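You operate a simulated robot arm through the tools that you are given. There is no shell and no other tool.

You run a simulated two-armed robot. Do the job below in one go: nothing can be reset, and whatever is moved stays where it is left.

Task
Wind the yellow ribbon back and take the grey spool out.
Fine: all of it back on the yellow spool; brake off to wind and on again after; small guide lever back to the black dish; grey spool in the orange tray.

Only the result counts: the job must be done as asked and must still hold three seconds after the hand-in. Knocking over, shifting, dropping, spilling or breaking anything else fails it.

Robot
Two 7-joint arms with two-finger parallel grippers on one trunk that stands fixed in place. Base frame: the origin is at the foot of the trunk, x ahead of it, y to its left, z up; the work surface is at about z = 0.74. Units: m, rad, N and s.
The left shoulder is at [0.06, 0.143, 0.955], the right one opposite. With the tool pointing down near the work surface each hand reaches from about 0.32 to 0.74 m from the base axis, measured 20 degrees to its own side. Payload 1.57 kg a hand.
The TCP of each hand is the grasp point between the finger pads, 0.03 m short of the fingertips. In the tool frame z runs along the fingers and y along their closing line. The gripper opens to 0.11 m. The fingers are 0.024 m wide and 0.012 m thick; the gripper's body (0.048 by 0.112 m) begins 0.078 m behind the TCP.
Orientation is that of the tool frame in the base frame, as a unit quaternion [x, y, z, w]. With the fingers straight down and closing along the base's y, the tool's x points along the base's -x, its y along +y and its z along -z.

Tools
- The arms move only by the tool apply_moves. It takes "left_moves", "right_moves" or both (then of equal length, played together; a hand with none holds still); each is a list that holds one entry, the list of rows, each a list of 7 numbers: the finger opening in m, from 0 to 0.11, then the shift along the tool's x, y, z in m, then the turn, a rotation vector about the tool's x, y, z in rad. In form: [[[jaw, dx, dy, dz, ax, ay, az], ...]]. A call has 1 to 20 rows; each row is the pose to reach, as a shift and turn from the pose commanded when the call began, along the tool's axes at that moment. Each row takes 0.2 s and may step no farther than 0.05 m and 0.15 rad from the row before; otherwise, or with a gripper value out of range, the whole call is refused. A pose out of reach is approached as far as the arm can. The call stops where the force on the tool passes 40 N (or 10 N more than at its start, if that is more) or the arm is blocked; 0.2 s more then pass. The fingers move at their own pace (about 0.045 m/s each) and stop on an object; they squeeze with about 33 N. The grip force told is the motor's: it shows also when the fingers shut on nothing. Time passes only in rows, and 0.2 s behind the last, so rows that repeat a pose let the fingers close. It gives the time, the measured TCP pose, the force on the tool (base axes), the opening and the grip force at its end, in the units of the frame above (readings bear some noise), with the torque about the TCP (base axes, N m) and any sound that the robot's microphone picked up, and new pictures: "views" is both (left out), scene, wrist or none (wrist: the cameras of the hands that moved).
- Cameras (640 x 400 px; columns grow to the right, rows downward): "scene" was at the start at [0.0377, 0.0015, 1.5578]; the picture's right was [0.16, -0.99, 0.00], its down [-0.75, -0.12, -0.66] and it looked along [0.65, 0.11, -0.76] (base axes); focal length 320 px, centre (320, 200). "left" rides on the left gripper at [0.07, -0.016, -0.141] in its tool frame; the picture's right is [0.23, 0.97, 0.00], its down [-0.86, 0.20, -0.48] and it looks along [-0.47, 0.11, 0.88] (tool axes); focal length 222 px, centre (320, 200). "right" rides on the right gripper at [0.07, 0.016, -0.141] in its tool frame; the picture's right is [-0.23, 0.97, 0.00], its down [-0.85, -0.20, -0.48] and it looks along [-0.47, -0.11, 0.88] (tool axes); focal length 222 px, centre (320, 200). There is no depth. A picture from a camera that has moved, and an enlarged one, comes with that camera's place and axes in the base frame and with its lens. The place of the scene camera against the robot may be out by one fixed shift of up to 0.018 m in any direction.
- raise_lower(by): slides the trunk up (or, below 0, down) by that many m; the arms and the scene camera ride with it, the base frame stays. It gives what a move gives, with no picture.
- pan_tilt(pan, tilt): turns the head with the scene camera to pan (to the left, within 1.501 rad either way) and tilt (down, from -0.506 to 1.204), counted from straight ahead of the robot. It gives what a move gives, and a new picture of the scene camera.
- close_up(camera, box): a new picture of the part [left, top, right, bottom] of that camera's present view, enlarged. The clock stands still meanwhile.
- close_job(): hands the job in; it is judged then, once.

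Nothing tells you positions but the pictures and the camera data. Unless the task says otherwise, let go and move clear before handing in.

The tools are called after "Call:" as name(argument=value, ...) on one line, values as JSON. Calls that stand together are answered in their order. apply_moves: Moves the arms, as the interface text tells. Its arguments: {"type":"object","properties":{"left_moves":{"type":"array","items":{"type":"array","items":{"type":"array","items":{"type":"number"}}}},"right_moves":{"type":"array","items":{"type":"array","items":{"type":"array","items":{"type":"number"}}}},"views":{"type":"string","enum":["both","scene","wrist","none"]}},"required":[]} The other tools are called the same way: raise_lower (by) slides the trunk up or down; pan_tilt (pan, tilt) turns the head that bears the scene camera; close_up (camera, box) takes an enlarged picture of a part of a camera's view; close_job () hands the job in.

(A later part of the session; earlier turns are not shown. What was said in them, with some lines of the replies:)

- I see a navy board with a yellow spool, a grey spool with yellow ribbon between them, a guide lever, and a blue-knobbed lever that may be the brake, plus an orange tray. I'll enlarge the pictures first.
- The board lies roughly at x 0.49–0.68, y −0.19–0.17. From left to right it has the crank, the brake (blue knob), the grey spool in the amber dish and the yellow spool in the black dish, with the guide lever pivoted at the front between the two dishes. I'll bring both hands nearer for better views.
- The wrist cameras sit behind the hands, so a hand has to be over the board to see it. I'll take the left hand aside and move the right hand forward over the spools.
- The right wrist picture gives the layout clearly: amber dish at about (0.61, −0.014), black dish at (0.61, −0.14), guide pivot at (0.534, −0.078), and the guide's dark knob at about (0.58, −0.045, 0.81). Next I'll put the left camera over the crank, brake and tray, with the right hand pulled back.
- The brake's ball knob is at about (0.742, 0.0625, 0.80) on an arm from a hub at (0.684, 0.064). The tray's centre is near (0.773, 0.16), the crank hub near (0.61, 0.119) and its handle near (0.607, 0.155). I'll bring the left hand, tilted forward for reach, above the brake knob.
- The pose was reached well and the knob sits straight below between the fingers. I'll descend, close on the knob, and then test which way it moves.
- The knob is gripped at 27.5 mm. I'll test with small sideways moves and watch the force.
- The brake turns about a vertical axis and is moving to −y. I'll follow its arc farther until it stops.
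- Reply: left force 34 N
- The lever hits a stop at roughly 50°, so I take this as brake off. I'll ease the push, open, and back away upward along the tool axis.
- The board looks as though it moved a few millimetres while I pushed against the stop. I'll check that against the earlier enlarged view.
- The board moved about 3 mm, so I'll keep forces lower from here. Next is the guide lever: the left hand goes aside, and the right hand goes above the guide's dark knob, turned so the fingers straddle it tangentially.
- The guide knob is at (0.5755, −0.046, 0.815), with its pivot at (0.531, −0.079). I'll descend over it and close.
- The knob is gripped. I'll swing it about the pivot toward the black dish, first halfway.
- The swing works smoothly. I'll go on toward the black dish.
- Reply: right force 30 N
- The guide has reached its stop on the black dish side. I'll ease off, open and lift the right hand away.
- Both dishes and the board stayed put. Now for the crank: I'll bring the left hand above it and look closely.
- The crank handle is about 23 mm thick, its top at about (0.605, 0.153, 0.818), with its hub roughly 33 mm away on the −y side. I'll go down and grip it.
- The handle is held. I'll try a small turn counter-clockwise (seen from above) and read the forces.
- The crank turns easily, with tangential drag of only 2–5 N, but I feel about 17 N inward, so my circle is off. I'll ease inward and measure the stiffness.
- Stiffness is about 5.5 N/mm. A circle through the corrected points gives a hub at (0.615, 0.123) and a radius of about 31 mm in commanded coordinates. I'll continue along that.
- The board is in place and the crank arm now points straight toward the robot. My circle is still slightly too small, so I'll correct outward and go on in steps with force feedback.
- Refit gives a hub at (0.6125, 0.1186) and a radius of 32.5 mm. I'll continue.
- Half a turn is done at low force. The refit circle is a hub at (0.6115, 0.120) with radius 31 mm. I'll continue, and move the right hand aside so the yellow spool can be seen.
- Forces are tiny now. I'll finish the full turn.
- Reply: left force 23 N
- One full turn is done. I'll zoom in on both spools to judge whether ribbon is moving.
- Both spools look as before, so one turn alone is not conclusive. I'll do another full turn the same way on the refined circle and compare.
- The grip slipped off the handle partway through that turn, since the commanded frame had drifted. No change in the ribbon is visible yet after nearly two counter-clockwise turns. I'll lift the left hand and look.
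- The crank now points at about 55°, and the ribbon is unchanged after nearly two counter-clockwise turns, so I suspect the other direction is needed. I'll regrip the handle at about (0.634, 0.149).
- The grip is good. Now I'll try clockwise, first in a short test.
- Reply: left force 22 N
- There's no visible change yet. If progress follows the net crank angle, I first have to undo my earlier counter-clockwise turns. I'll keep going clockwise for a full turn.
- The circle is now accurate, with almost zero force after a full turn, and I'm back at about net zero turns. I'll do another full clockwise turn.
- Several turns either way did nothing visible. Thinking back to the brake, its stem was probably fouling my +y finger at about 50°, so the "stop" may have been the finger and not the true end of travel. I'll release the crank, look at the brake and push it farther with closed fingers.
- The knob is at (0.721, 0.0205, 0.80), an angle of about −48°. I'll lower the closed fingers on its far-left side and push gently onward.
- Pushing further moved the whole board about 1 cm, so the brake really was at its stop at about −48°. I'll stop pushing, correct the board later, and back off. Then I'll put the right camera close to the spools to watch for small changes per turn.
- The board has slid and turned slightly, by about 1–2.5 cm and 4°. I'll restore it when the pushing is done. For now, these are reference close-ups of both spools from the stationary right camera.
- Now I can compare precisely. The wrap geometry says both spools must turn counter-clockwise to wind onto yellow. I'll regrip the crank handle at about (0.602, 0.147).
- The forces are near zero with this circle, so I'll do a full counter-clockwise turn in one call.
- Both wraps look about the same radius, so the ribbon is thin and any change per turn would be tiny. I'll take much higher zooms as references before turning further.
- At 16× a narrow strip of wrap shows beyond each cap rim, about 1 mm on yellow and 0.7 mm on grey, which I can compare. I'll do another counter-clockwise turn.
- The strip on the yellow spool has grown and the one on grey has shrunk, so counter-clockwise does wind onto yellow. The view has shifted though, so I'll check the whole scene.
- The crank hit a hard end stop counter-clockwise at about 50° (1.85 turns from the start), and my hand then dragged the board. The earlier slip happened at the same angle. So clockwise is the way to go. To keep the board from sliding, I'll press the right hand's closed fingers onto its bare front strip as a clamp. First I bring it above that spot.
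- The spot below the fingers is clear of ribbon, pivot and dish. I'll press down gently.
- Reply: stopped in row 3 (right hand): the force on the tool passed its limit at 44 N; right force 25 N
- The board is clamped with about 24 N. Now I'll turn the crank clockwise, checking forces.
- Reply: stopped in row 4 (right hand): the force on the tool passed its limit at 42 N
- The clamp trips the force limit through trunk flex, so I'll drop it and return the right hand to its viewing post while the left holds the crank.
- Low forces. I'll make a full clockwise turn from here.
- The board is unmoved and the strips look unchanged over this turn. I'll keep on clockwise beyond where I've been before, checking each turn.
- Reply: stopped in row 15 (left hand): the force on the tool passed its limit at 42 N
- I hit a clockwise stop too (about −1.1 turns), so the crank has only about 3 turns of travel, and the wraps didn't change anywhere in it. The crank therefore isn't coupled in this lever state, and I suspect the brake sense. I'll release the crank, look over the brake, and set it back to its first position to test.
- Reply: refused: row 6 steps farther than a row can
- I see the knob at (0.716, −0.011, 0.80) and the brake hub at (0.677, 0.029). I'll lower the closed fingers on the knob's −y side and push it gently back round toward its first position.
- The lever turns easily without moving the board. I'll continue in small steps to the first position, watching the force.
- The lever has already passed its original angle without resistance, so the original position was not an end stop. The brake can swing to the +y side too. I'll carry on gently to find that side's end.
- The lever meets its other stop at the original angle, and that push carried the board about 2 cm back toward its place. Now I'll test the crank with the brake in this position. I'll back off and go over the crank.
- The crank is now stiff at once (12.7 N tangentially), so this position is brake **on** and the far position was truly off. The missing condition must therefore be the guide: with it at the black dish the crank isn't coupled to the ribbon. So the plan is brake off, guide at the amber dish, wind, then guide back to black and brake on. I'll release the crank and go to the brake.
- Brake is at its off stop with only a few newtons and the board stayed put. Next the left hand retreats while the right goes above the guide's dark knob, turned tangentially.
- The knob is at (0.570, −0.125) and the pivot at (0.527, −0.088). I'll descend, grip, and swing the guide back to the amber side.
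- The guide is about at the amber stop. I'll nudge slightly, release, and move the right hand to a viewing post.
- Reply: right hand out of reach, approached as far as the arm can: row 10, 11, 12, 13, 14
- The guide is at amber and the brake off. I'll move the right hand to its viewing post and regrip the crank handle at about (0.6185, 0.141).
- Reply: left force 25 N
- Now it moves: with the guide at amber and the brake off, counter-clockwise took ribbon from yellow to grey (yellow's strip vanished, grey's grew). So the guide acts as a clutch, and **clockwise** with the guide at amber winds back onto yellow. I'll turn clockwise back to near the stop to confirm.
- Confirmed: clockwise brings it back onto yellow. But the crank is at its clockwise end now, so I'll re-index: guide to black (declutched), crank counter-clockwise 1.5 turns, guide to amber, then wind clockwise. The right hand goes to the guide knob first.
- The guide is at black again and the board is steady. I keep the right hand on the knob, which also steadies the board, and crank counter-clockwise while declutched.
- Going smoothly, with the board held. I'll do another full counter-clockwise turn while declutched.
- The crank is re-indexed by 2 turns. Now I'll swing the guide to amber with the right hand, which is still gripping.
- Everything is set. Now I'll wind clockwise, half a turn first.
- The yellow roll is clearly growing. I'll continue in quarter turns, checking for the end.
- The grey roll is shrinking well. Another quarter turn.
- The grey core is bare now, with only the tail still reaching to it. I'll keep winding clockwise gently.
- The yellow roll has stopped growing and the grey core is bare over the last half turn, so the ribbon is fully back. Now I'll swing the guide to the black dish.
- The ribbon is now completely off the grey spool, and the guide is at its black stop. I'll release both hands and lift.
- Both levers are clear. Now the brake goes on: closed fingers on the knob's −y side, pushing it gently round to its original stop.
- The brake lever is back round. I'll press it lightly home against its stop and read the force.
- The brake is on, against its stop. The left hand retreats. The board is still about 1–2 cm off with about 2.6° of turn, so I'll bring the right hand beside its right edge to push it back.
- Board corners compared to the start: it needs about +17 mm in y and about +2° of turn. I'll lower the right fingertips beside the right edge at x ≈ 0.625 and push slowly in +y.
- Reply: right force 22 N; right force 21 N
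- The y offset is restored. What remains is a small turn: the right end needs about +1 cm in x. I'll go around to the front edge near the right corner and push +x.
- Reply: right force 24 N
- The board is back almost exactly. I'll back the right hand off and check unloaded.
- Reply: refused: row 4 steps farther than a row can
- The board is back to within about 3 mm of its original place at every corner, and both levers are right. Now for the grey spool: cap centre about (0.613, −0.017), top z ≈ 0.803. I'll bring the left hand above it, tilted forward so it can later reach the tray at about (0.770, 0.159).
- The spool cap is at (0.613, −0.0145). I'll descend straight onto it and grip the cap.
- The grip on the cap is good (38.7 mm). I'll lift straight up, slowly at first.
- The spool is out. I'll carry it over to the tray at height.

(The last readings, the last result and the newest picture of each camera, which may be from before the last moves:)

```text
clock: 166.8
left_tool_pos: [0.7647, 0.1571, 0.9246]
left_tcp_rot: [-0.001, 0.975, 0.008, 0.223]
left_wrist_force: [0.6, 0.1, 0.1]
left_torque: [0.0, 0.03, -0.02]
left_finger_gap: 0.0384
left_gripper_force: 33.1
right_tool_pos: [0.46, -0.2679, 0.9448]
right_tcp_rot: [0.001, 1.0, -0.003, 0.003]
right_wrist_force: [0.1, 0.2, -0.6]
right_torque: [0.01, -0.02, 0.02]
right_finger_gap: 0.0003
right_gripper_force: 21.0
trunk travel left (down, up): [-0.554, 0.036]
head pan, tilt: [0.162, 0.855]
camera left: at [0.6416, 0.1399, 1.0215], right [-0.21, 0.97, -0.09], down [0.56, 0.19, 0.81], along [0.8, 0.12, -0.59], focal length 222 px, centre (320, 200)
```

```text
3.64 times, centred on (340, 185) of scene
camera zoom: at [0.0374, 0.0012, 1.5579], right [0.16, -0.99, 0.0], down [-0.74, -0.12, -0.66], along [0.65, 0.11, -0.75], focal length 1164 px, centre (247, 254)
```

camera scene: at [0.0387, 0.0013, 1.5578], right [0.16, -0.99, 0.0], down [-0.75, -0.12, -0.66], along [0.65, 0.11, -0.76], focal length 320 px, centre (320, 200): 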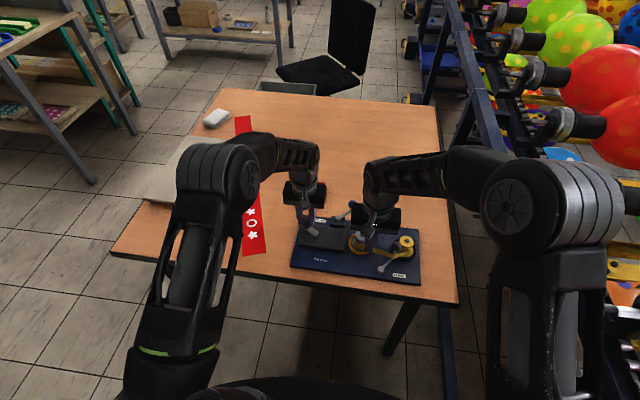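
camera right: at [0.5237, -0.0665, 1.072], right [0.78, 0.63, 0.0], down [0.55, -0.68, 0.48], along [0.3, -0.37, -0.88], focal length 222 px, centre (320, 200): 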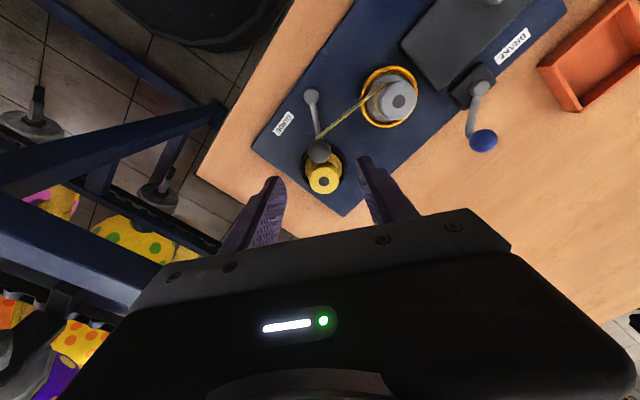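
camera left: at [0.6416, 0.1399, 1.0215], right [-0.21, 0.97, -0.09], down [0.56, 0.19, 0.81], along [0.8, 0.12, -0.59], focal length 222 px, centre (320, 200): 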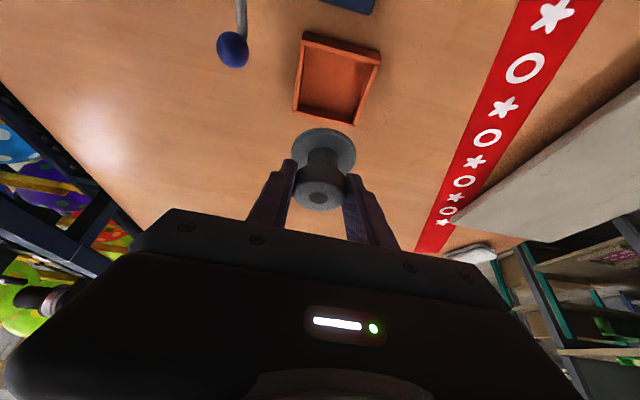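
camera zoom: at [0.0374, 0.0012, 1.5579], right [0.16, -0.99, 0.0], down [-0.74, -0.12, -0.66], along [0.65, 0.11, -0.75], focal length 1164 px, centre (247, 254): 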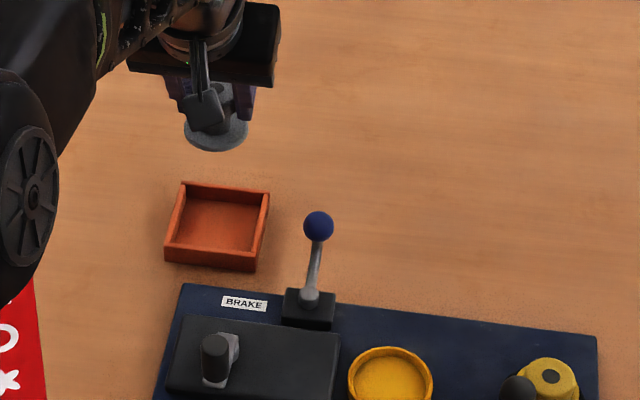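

The tray's centre works out at (0.768, 0.159), with the spool axis at about (0.772, 0.1575). I'll shift slightly and lower most of the way.

Call:
apply_moves(left_moves=[[[0.03, 0.0036, 0.0015, -0.0017, 0, 0, 0], [0.03, 0.0167, 0.0015, 0.0253, 0, 0, 0], [0.03, 0.0297, 0.0015, 0.0523, 0, 0, 0], [0.03, 0.0406, 0.0015, 0.0748, 0, 0, 0], [0.03, 0.0493, 0.0015, 0.0928, 0, 0, 0]]], views="wrist")

Call:
close_up(camera="scene", box=[280, 160, 360, 210])

Call:
close_up(camera="left", box=[180, 60, 460, 235])

```text
clock: 168.0
left_tool_pos: [0.7616, 0.1606, 0.8169]
left_tcp_rot: [0.0, 0.975, 0.007, 0.223]
left_wrist_force: [1.4, -0.5, -0.5]
left_torque: [0.01, 0.0, -0.03]
left_finger_gap: 0.0384
left_gripper_force: 32.7
right_tool_pos: [0.459, -0.2676, 0.9447]
right_tcp_rot: [0.001, 1.0, -0.003, 0.004]
right_wrist_force: [0.3, -0.9, -1.0]
right_torque: [0.0, -0.05, 0.01]
right_finger_gap: 0.0001
right_gripper_force: 21.8
trunk travel left (down, up): [-0.554, 0.036]
head pan, tilt: [0.162, 0.855]
camera left: at [0.6366, 0.1431, 0.9138], right [-0.21, 0.97, -0.09], down [0.56, 0.19, 0.81], along [0.8, 0.12, -0.59], focal length 222 px, centre (320, 200)
```

left: 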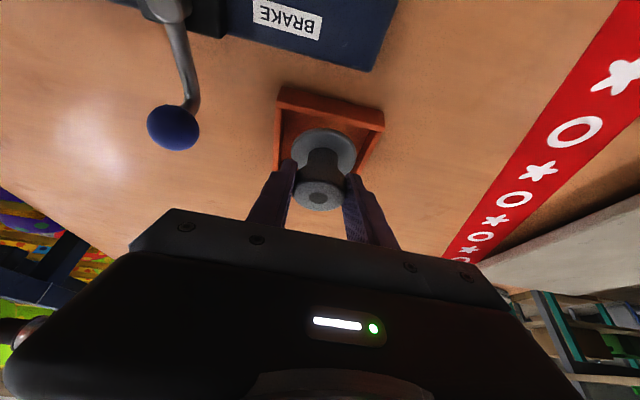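

```text
8.00 times, centred on (320, 185) of scene
camera zoom: at [0.0381, 0.0014, 1.5578], right [0.16, -0.99, 0.0], down [-0.75, -0.12, -0.66], along [0.65, 0.11, -0.76], focal length 2561 px, centre (320, 320)
```

zoom: 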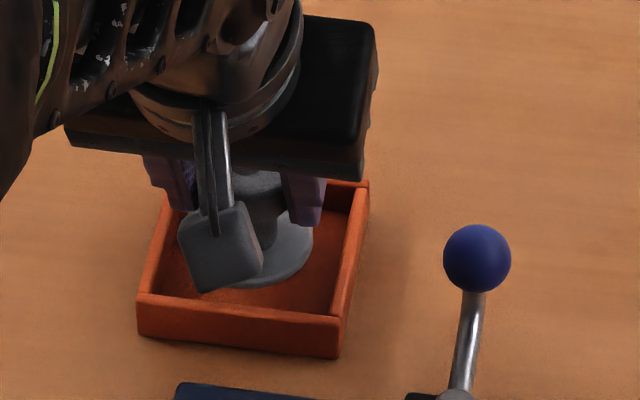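

```text
2.29 times, centred on (320, 148) of left
camera zoom: at [0.6366, 0.1431, 0.9138], right [-0.21, 0.97, -0.09], down [0.56, 0.19, 0.81], along [0.8, 0.12, -0.59], focal length 508 px, centre (320, 320)
```

zoom: 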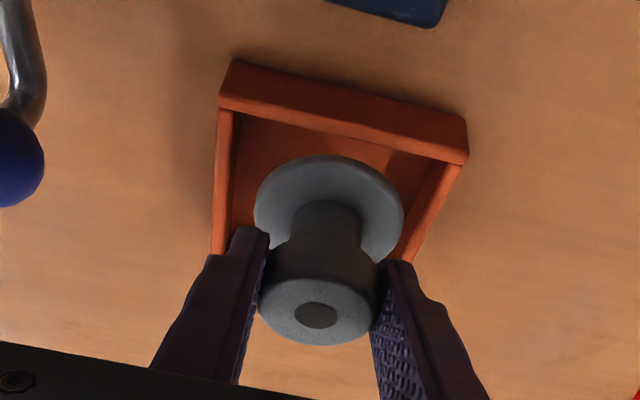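

The spool is centred within the tray. I'll lower slowly until it touches.

Call:
apply_moves(left_moves=[[[0.03, 0.0026, 0, 0.0054, 0, 0, 0], [0.03, 0.0044, 0, 0.009, 0, 0, 0], [0.03, 0.0057, 0, 0.0117, 0, 0, 0], [0.03, 0.0065, 0, 0.0135, 0, 0, 0]]], views="none")

Call:
close_up(camera="scene", box=[280, 160, 360, 210])

```text
clock: 169.0
left_tool_pos: [0.7587, 0.162, 0.8007]
left_tcp_rot: [-0.001, 0.975, 0.008, 0.224]
left_wrist_force: [0.2, 1.2, 0.0]
left_torque: [0.02, 0.03, 0.01]
left_finger_gap: 0.0384
left_gripper_force: 32.9
right_tool_pos: [0.4592, -0.268, 0.9447]
right_tcp_rot: [0.001, 1.0, -0.003, 0.004]
right_wrist_force: [0.3, 0.5, 0.1]
right_torque: [0.02, 0.01, 0.01]
right_finger_gap: 0.0
right_gripper_force: 21.8
trunk travel left (down, up): [-0.554, 0.036]
head pan, tilt: [0.162, 0.855]
```

```text
8.00 times, centred on (320, 185) of scene
camera zoom: at [0.0379, 0.0015, 1.5578], right [0.16, -0.99, 0.0], down [-0.75, -0.12, -0.66], along [0.65, 0.11, -0.76], focal length 2561 px, centre (320, 320)
```

zoom: 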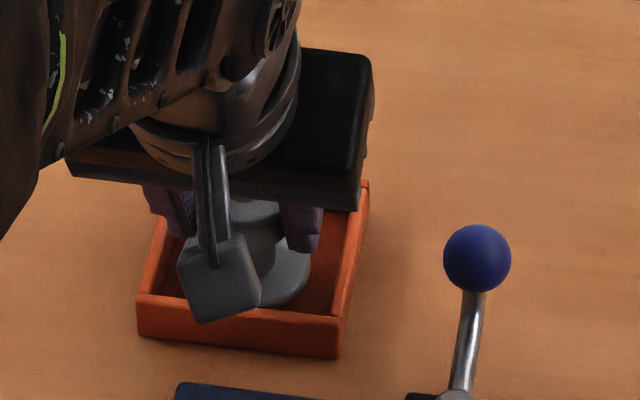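

Call:
apply_moves(left_moves=[[[0.03, -0.0027, -0.001, 0.0013, 0, 0, 0], [0.03, -0.0018, -0.001, 0.0031, 0, 0, 0], [0.03, -0.0009, -0.001, 0.0049, 0, 0, 0], [0.03, 0.0, -0.001, 0.0067, 0, 0, 0]]], views="none")

```text
clock: 170.0
left_tool_pos: [0.7608, 0.1621, 0.795]
left_tcp_rot: [0.0, 0.975, 0.007, 0.223]
left_wrist_force: [-0.2, 0.2, 0.1]
left_torque: [0.0, 0.05, -0.01]
left_finger_gap: 0.0384
left_gripper_force: 32.7
right_tool_pos: [0.4597, -0.2677, 0.9454]
right_tcp_rot: [0.001, 1.0, -0.004, 0.002]
right_wrist_force: [0.2, 0.1, -0.3]
right_torque: [-0.02, 0.01, 0.0]
right_finger_gap: 0.0001
right_gripper_force: 21.1
trunk travel left (down, up): [-0.554, 0.036]
head pan, tilt: [0.162, 0.855]
```

Call:
apply_moves(left_moves=[[[0.03, 0.0007, 0, 0.0014, 0, 0, 0], [0.03, 0.0013, 0, 0.0027, 0, 0, 0], [0.03, 0.0017, 0, 0.0036, 0, 0, 0]]], views="none")

Call:
close_up(camera="scene", box=[280, 160, 360, 210])

Call:
close_up(camera="left", box=[180, 60, 460, 235])

```text
clock: 170.8
left_tool_pos: [0.7615, 0.1616, 0.7926]
left_tcp_rot: [0.0, 0.975, 0.007, 0.223]
left_wrist_force: [-0.3, -0.1, 0.8]
left_torque: [-0.04, 0.0, 0.01]
left_finger_gap: 0.0383
left_gripper_force: 33.0
right_tool_pos: [0.4586, -0.2674, 0.945]
right_tcp_rot: [0.001, 1.0, -0.002, 0.003]
right_wrist_force: [-0.6, -0.3, -0.2]
right_torque: [0.04, -0.01, -0.01]
right_finger_gap: 0.0001
right_gripper_force: 21.5
trunk travel left (down, up): [-0.554, 0.036]
head pan, tilt: [0.162, 0.855]
```

```text
8.00 times, centred on (320, 185) of scene
camera zoom: at [0.0376, 0.0014, 1.5579], right [0.16, -0.99, 0.0], down [-0.75, -0.12, -0.66], along [0.65, 0.11, -0.76], focal length 2561 px, centre (320, 320)
```

zoom: 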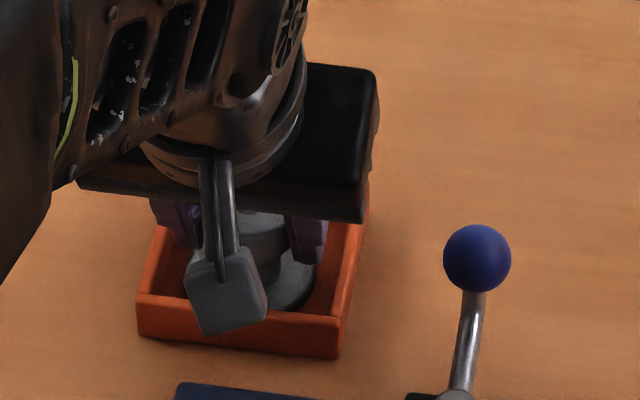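

```text
2.29 times, centred on (320, 148) of left
camera zoom: at [0.6389, 0.1424, 0.8883], right [-0.21, 0.97, -0.09], down [0.56, 0.19, 0.81], along [0.8, 0.12, -0.59], focal length 508 px, centre (320, 320)
```

zoom: 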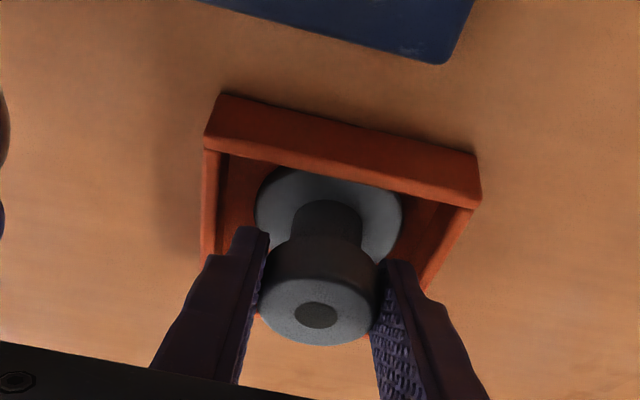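

Call:
apply_moves(left_moves=[[[0.03, 0.0004, 0, 0.0009, 0, 0, 0], [0.03, 0.0009, 0, 0.0018, 0, 0, 0], [0.03, 0.0013, 0, 0.0027, 0, 0, 0]]], views="none")

```text
clock: 171.6
left_tool_pos: [0.7622, 0.1612, 0.7911]
left_tcp_rot: [0.0, 0.974, 0.007, 0.225]
left_wrist_force: [-3.2, 1.6, 15.7]
left_torque: [-0.19, 0.22, -0.04]
left_finger_gap: 0.0381
left_gripper_force: 32.6
right_tool_pos: [0.4571, -0.2671, 0.9453]
right_tcp_rot: [0.001, 1.0, -0.003, 0.004]
right_wrist_force: [0.9, 0.6, 0.7]
right_torque: [0.0, 0.0, 0.01]
right_finger_gap: 0.0
right_gripper_force: 21.3
trunk travel left (down, up): [-0.554, 0.036]
head pan, tilt: [0.162, 0.855]
```

The spool is resting on the tray floor (16 N of contact). I'll ease up, open just slightly so the fingers don't touch the tray walls, and rise straight up.

Call:
apply_moves(left_moves=[[[0.03, -0.0009, 0, -0.0018, 0, 0, 0], [0.042, -0.0009, 0, -0.0018, 0, 0, 0], [0.042, -0.0009, 0, -0.0018, 0, 0, 0], [0.042, -0.0035, 0, -0.0072, 0, 0, 0], [0.044, -0.0065, 0, -0.0135, 0, 0, 0], [0.05, -0.0131, 0, -0.027, 0, 0, 0], [0.06, -0.0261, 0, -0.054, 0, 0, 0], [0.06, -0.0435, 0, -0.09, 0, 0, 0]]], views="wrist")

Call:
close_up(camera="scene", box=[280, 160, 360, 210])

Call:
close_up(camera="left", box=[180, 40, 460, 215])

```text
clock: 173.4
left_tool_pos: [0.7652, 0.1572, 0.8888]
left_tcp_rot: [0.0, 0.975, 0.008, 0.224]
left_wrist_force: [-1.2, -0.2, -0.5]
left_torque: [-0.02, -0.01, -0.01]
left_finger_gap: 0.0602
left_gripper_force: 0.0
right_tool_pos: [0.4594, -0.2669, 0.9448]
right_tcp_rot: [0.0, 1.0, -0.003, 0.002]
right_wrist_force: [-0.5, 0.0, -0.3]
right_torque: [-0.04, -0.02, -0.01]
right_finger_gap: 0.0
right_gripper_force: 21.7
trunk travel left (down, up): [-0.554, 0.036]
head pan, tilt: [0.162, 0.855]
camera left: at [0.6415, 0.1395, 0.9855], right [-0.21, 0.97, -0.09], down [0.56, 0.19, 0.81], along [0.8, 0.12, -0.59], focal length 222 px, centre (320, 200)
```

left: 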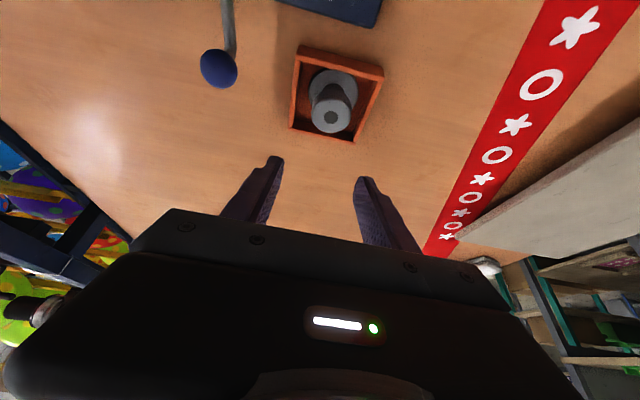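

```text
8.00 times, centred on (320, 185) of scene
camera zoom: at [0.0372, 0.0015, 1.5578], right [0.16, -0.99, 0.0], down [-0.74, -0.12, -0.66], along [0.65, 0.11, -0.75], focal length 2561 px, centre (320, 320)
```

zoom: 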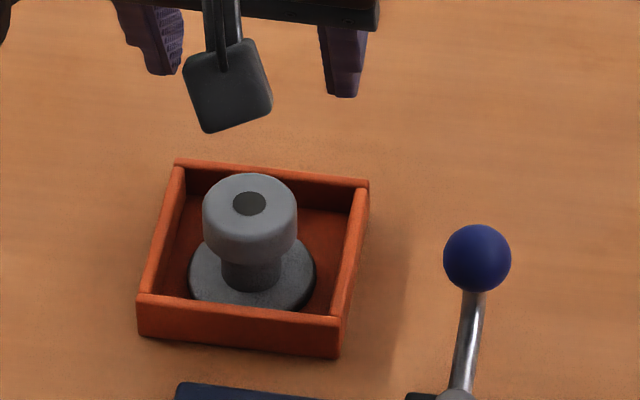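

```text
2.29 times, centred on (320, 128) of left
camera zoom: at [0.6415, 0.1395, 0.9855], right [-0.21, 0.97, -0.09], down [0.56, 0.19, 0.81], along [0.8, 0.12, -0.59], focal length 508 px, centre (320, 366)
```

zoom: 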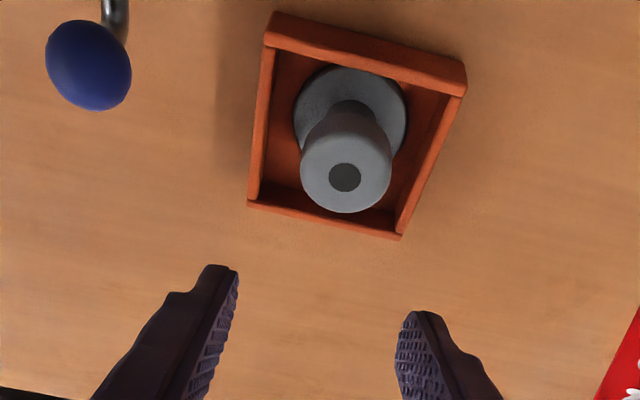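

The grey spool stands upright in the tray, and the tray hasn't moved. I'll retract both hands and do a final check.

Call:
apply_moves(left_moves=[[[0.06, -0.0175, 0, -0.036, 0, 0, 0], [0.06, -0.035, 0, -0.072, 0, 0, 0], [0.06, -0.04, 0.01, -0.115, 0, 0.08, 0], [0.06, -0.02, 0.025, -0.15, 0, 0.16, 0], [0.06, 0.01, 0.04, -0.18, 0, 0.25, 0], [0.06, 0.045, 0.055, -0.2, 0, 0.35, 0], [0.06, 0.08, 0.07, -0.22, 0, 0.45, 0], [0.06, 0.115, 0.085, -0.24, 0, 0.45, 0]]], right_moves=[[[0.03, 0, -0.01, -0.02, 0, 0, 0], [0.06, 0, -0.02, -0.04, 0, 0, 0], [0.06, 0, -0.03, -0.06, 0, 0, 0], [0.06, 0, -0.03, -0.08, 0, 0, 0], [0.06, 0, -0.03, -0.1, 0, 0, 0], [0.06, 0, -0.03, -0.1, 0, 0, 0], [0.06, 0, -0.03, -0.1, 0, 0, 0], [0.06, 0, -0.03, -0.1, 0, 0, 0]]])

Call:
close_up(camera="scene", box=[280, 170, 440, 280])

Call:
close_up(camera="scene", box=[380, 215, 430, 265])

Call:
close_up(camera="scene", box=[290, 170, 370, 220])

```text
clock: 175.2
left_tool_pos: [0.5508, 0.2403, 1.0551]
left_tcp_rot: [-0.002, 1.0, 0.006, 0.0]
left_wrist_force: [-0.2, -0.2, -0.3]
left_torque: [-0.02, -0.03, -0.02]
left_finger_gap: 0.06
left_gripper_force: 0.0
right_tool_pos: [0.4595, -0.2982, 1.0485]
right_tcp_rot: [0.001, 1.0, -0.003, 0.003]
right_wrist_force: [0.2, -0.2, 0.4]
right_torque: [-0.01, 0.0, 0.03]
right_finger_gap: 0.0602
right_gripper_force: 0.1
trunk travel left (down, up): [-0.554, 0.036]
head pan, tilt: [0.162, 0.855]
camera scene: at [0.036, 0.002, 1.5579], right [0.16, -0.99, 0.0], down [-0.74, -0.12, -0.66], along [0.65, 0.11, -0.75], focal length 320 px, centre (320, 200)
camera right: at [0.3876, -0.2805, 1.1891], right [0.23, 0.97, 0.0], down [0.85, -0.2, 0.48], along [0.47, -0.12, -0.87], focal length 222 px, centre (320, 200)
camera left: at [0.4818, 0.2218, 1.1963], right [-0.23, 0.97, 0.01], down [0.85, 0.2, 0.48], along [0.47, 0.12, -0.88], focal length 222 px, centre (320, 200)
```

scene: 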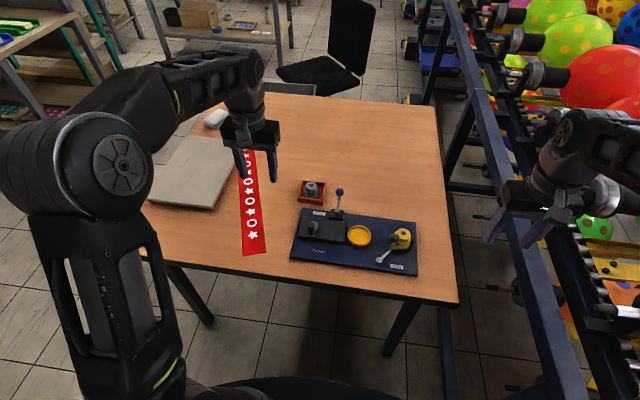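
right: 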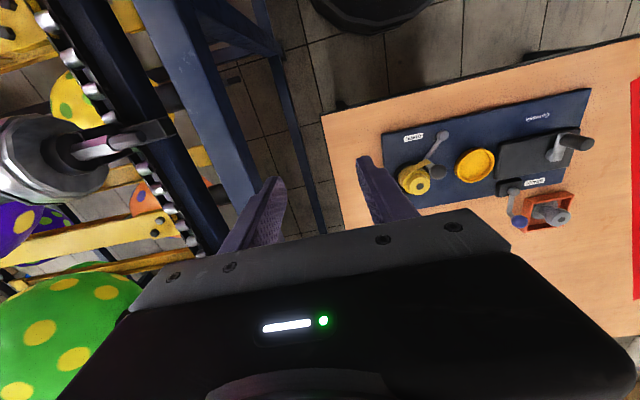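
left: 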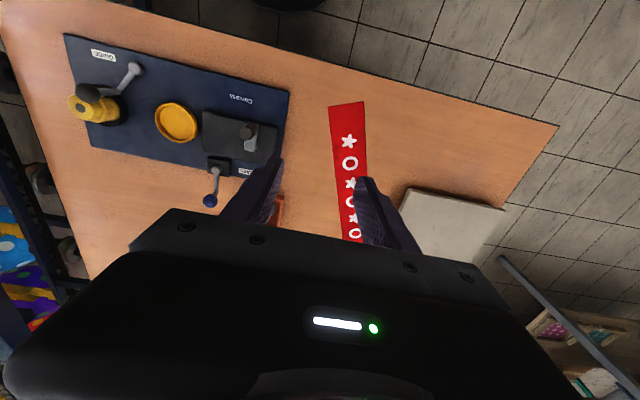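

```text
3.64 times, centred on (360, 225) of scene
camera zoom: at [0.036, 0.002, 1.5579], right [0.16, -0.99, 0.0], down [-0.74, -0.12, -0.66], along [0.65, 0.11, -0.75], focal length 1164 px, centre (174, 109)
```

zoom: 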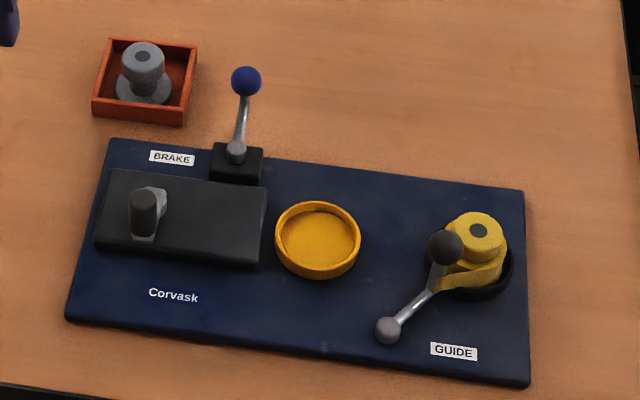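

```text
8.00 times, centred on (405, 240) of scene
camera zoom: at [0.036, 0.002, 1.5579], right [0.16, -0.99, 0.0], down [-0.74, -0.12, -0.66], along [0.65, 0.11, -0.75], focal length 2561 px, centre (-360, -120)
```

zoom: 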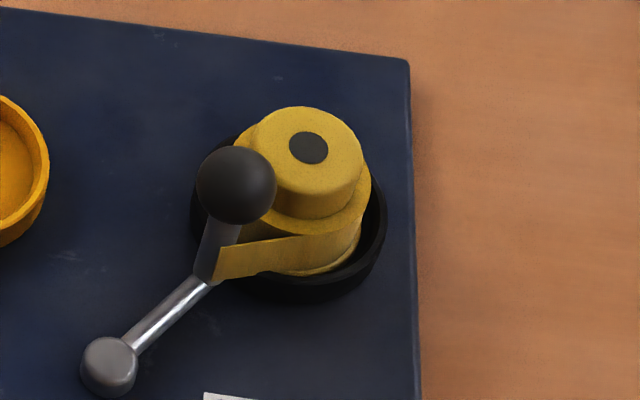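

```text
8.00 times, centred on (330, 195) of scene
camera zoom: at [0.036, 0.002, 1.5579], right [0.16, -0.99, 0.0], down [-0.74, -0.12, -0.66], along [0.65, 0.11, -0.75], focal length 2561 px, centre (240, 240)
```

zoom: 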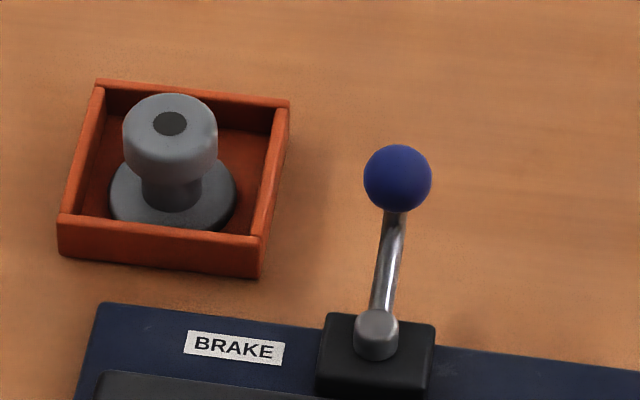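

Final check: the ribbon is all on the yellow spool with its end at the guide, and the guide lever is at the black dish. The brake is back at its original on stop, the grey spool stands in the orange tray, the board is back to within a few millimetres of its original place, and both hands are clear. I'm handing in.

Call:
close_job()

```text
The job is handed in.
```

The ribbon is fully back on the yellow spool and the grey spool is standing in the orange tray. I've handed the job in, but no verdict came back.

- **Ribbon:** all of it is off the grey spool; a short end runs from the yellow spool to the guide post.
- **Brake:** I turned it off for the winding, and it is back against its original "on" stop.
- **Guide lever:** it is at its stop on the black dish side.
- **Grey spool:** it stands upright in the tray, and the tray did not move.

**Board moved:** the board slid and turned while I worked, by up to about 3 cm at its worst. It happened when I pushed the brake past its stop and again at the crank's end stops. I pushed it back, and all four corners now match the starting picture to within about 3 mm. If any shift of the board counts against the job, that is where it would fail.

**Winding order:** the crank only moves the ribbon when the guide is on the amber side. I swung the guide back to amber to wind, and to the black dish afterwards.
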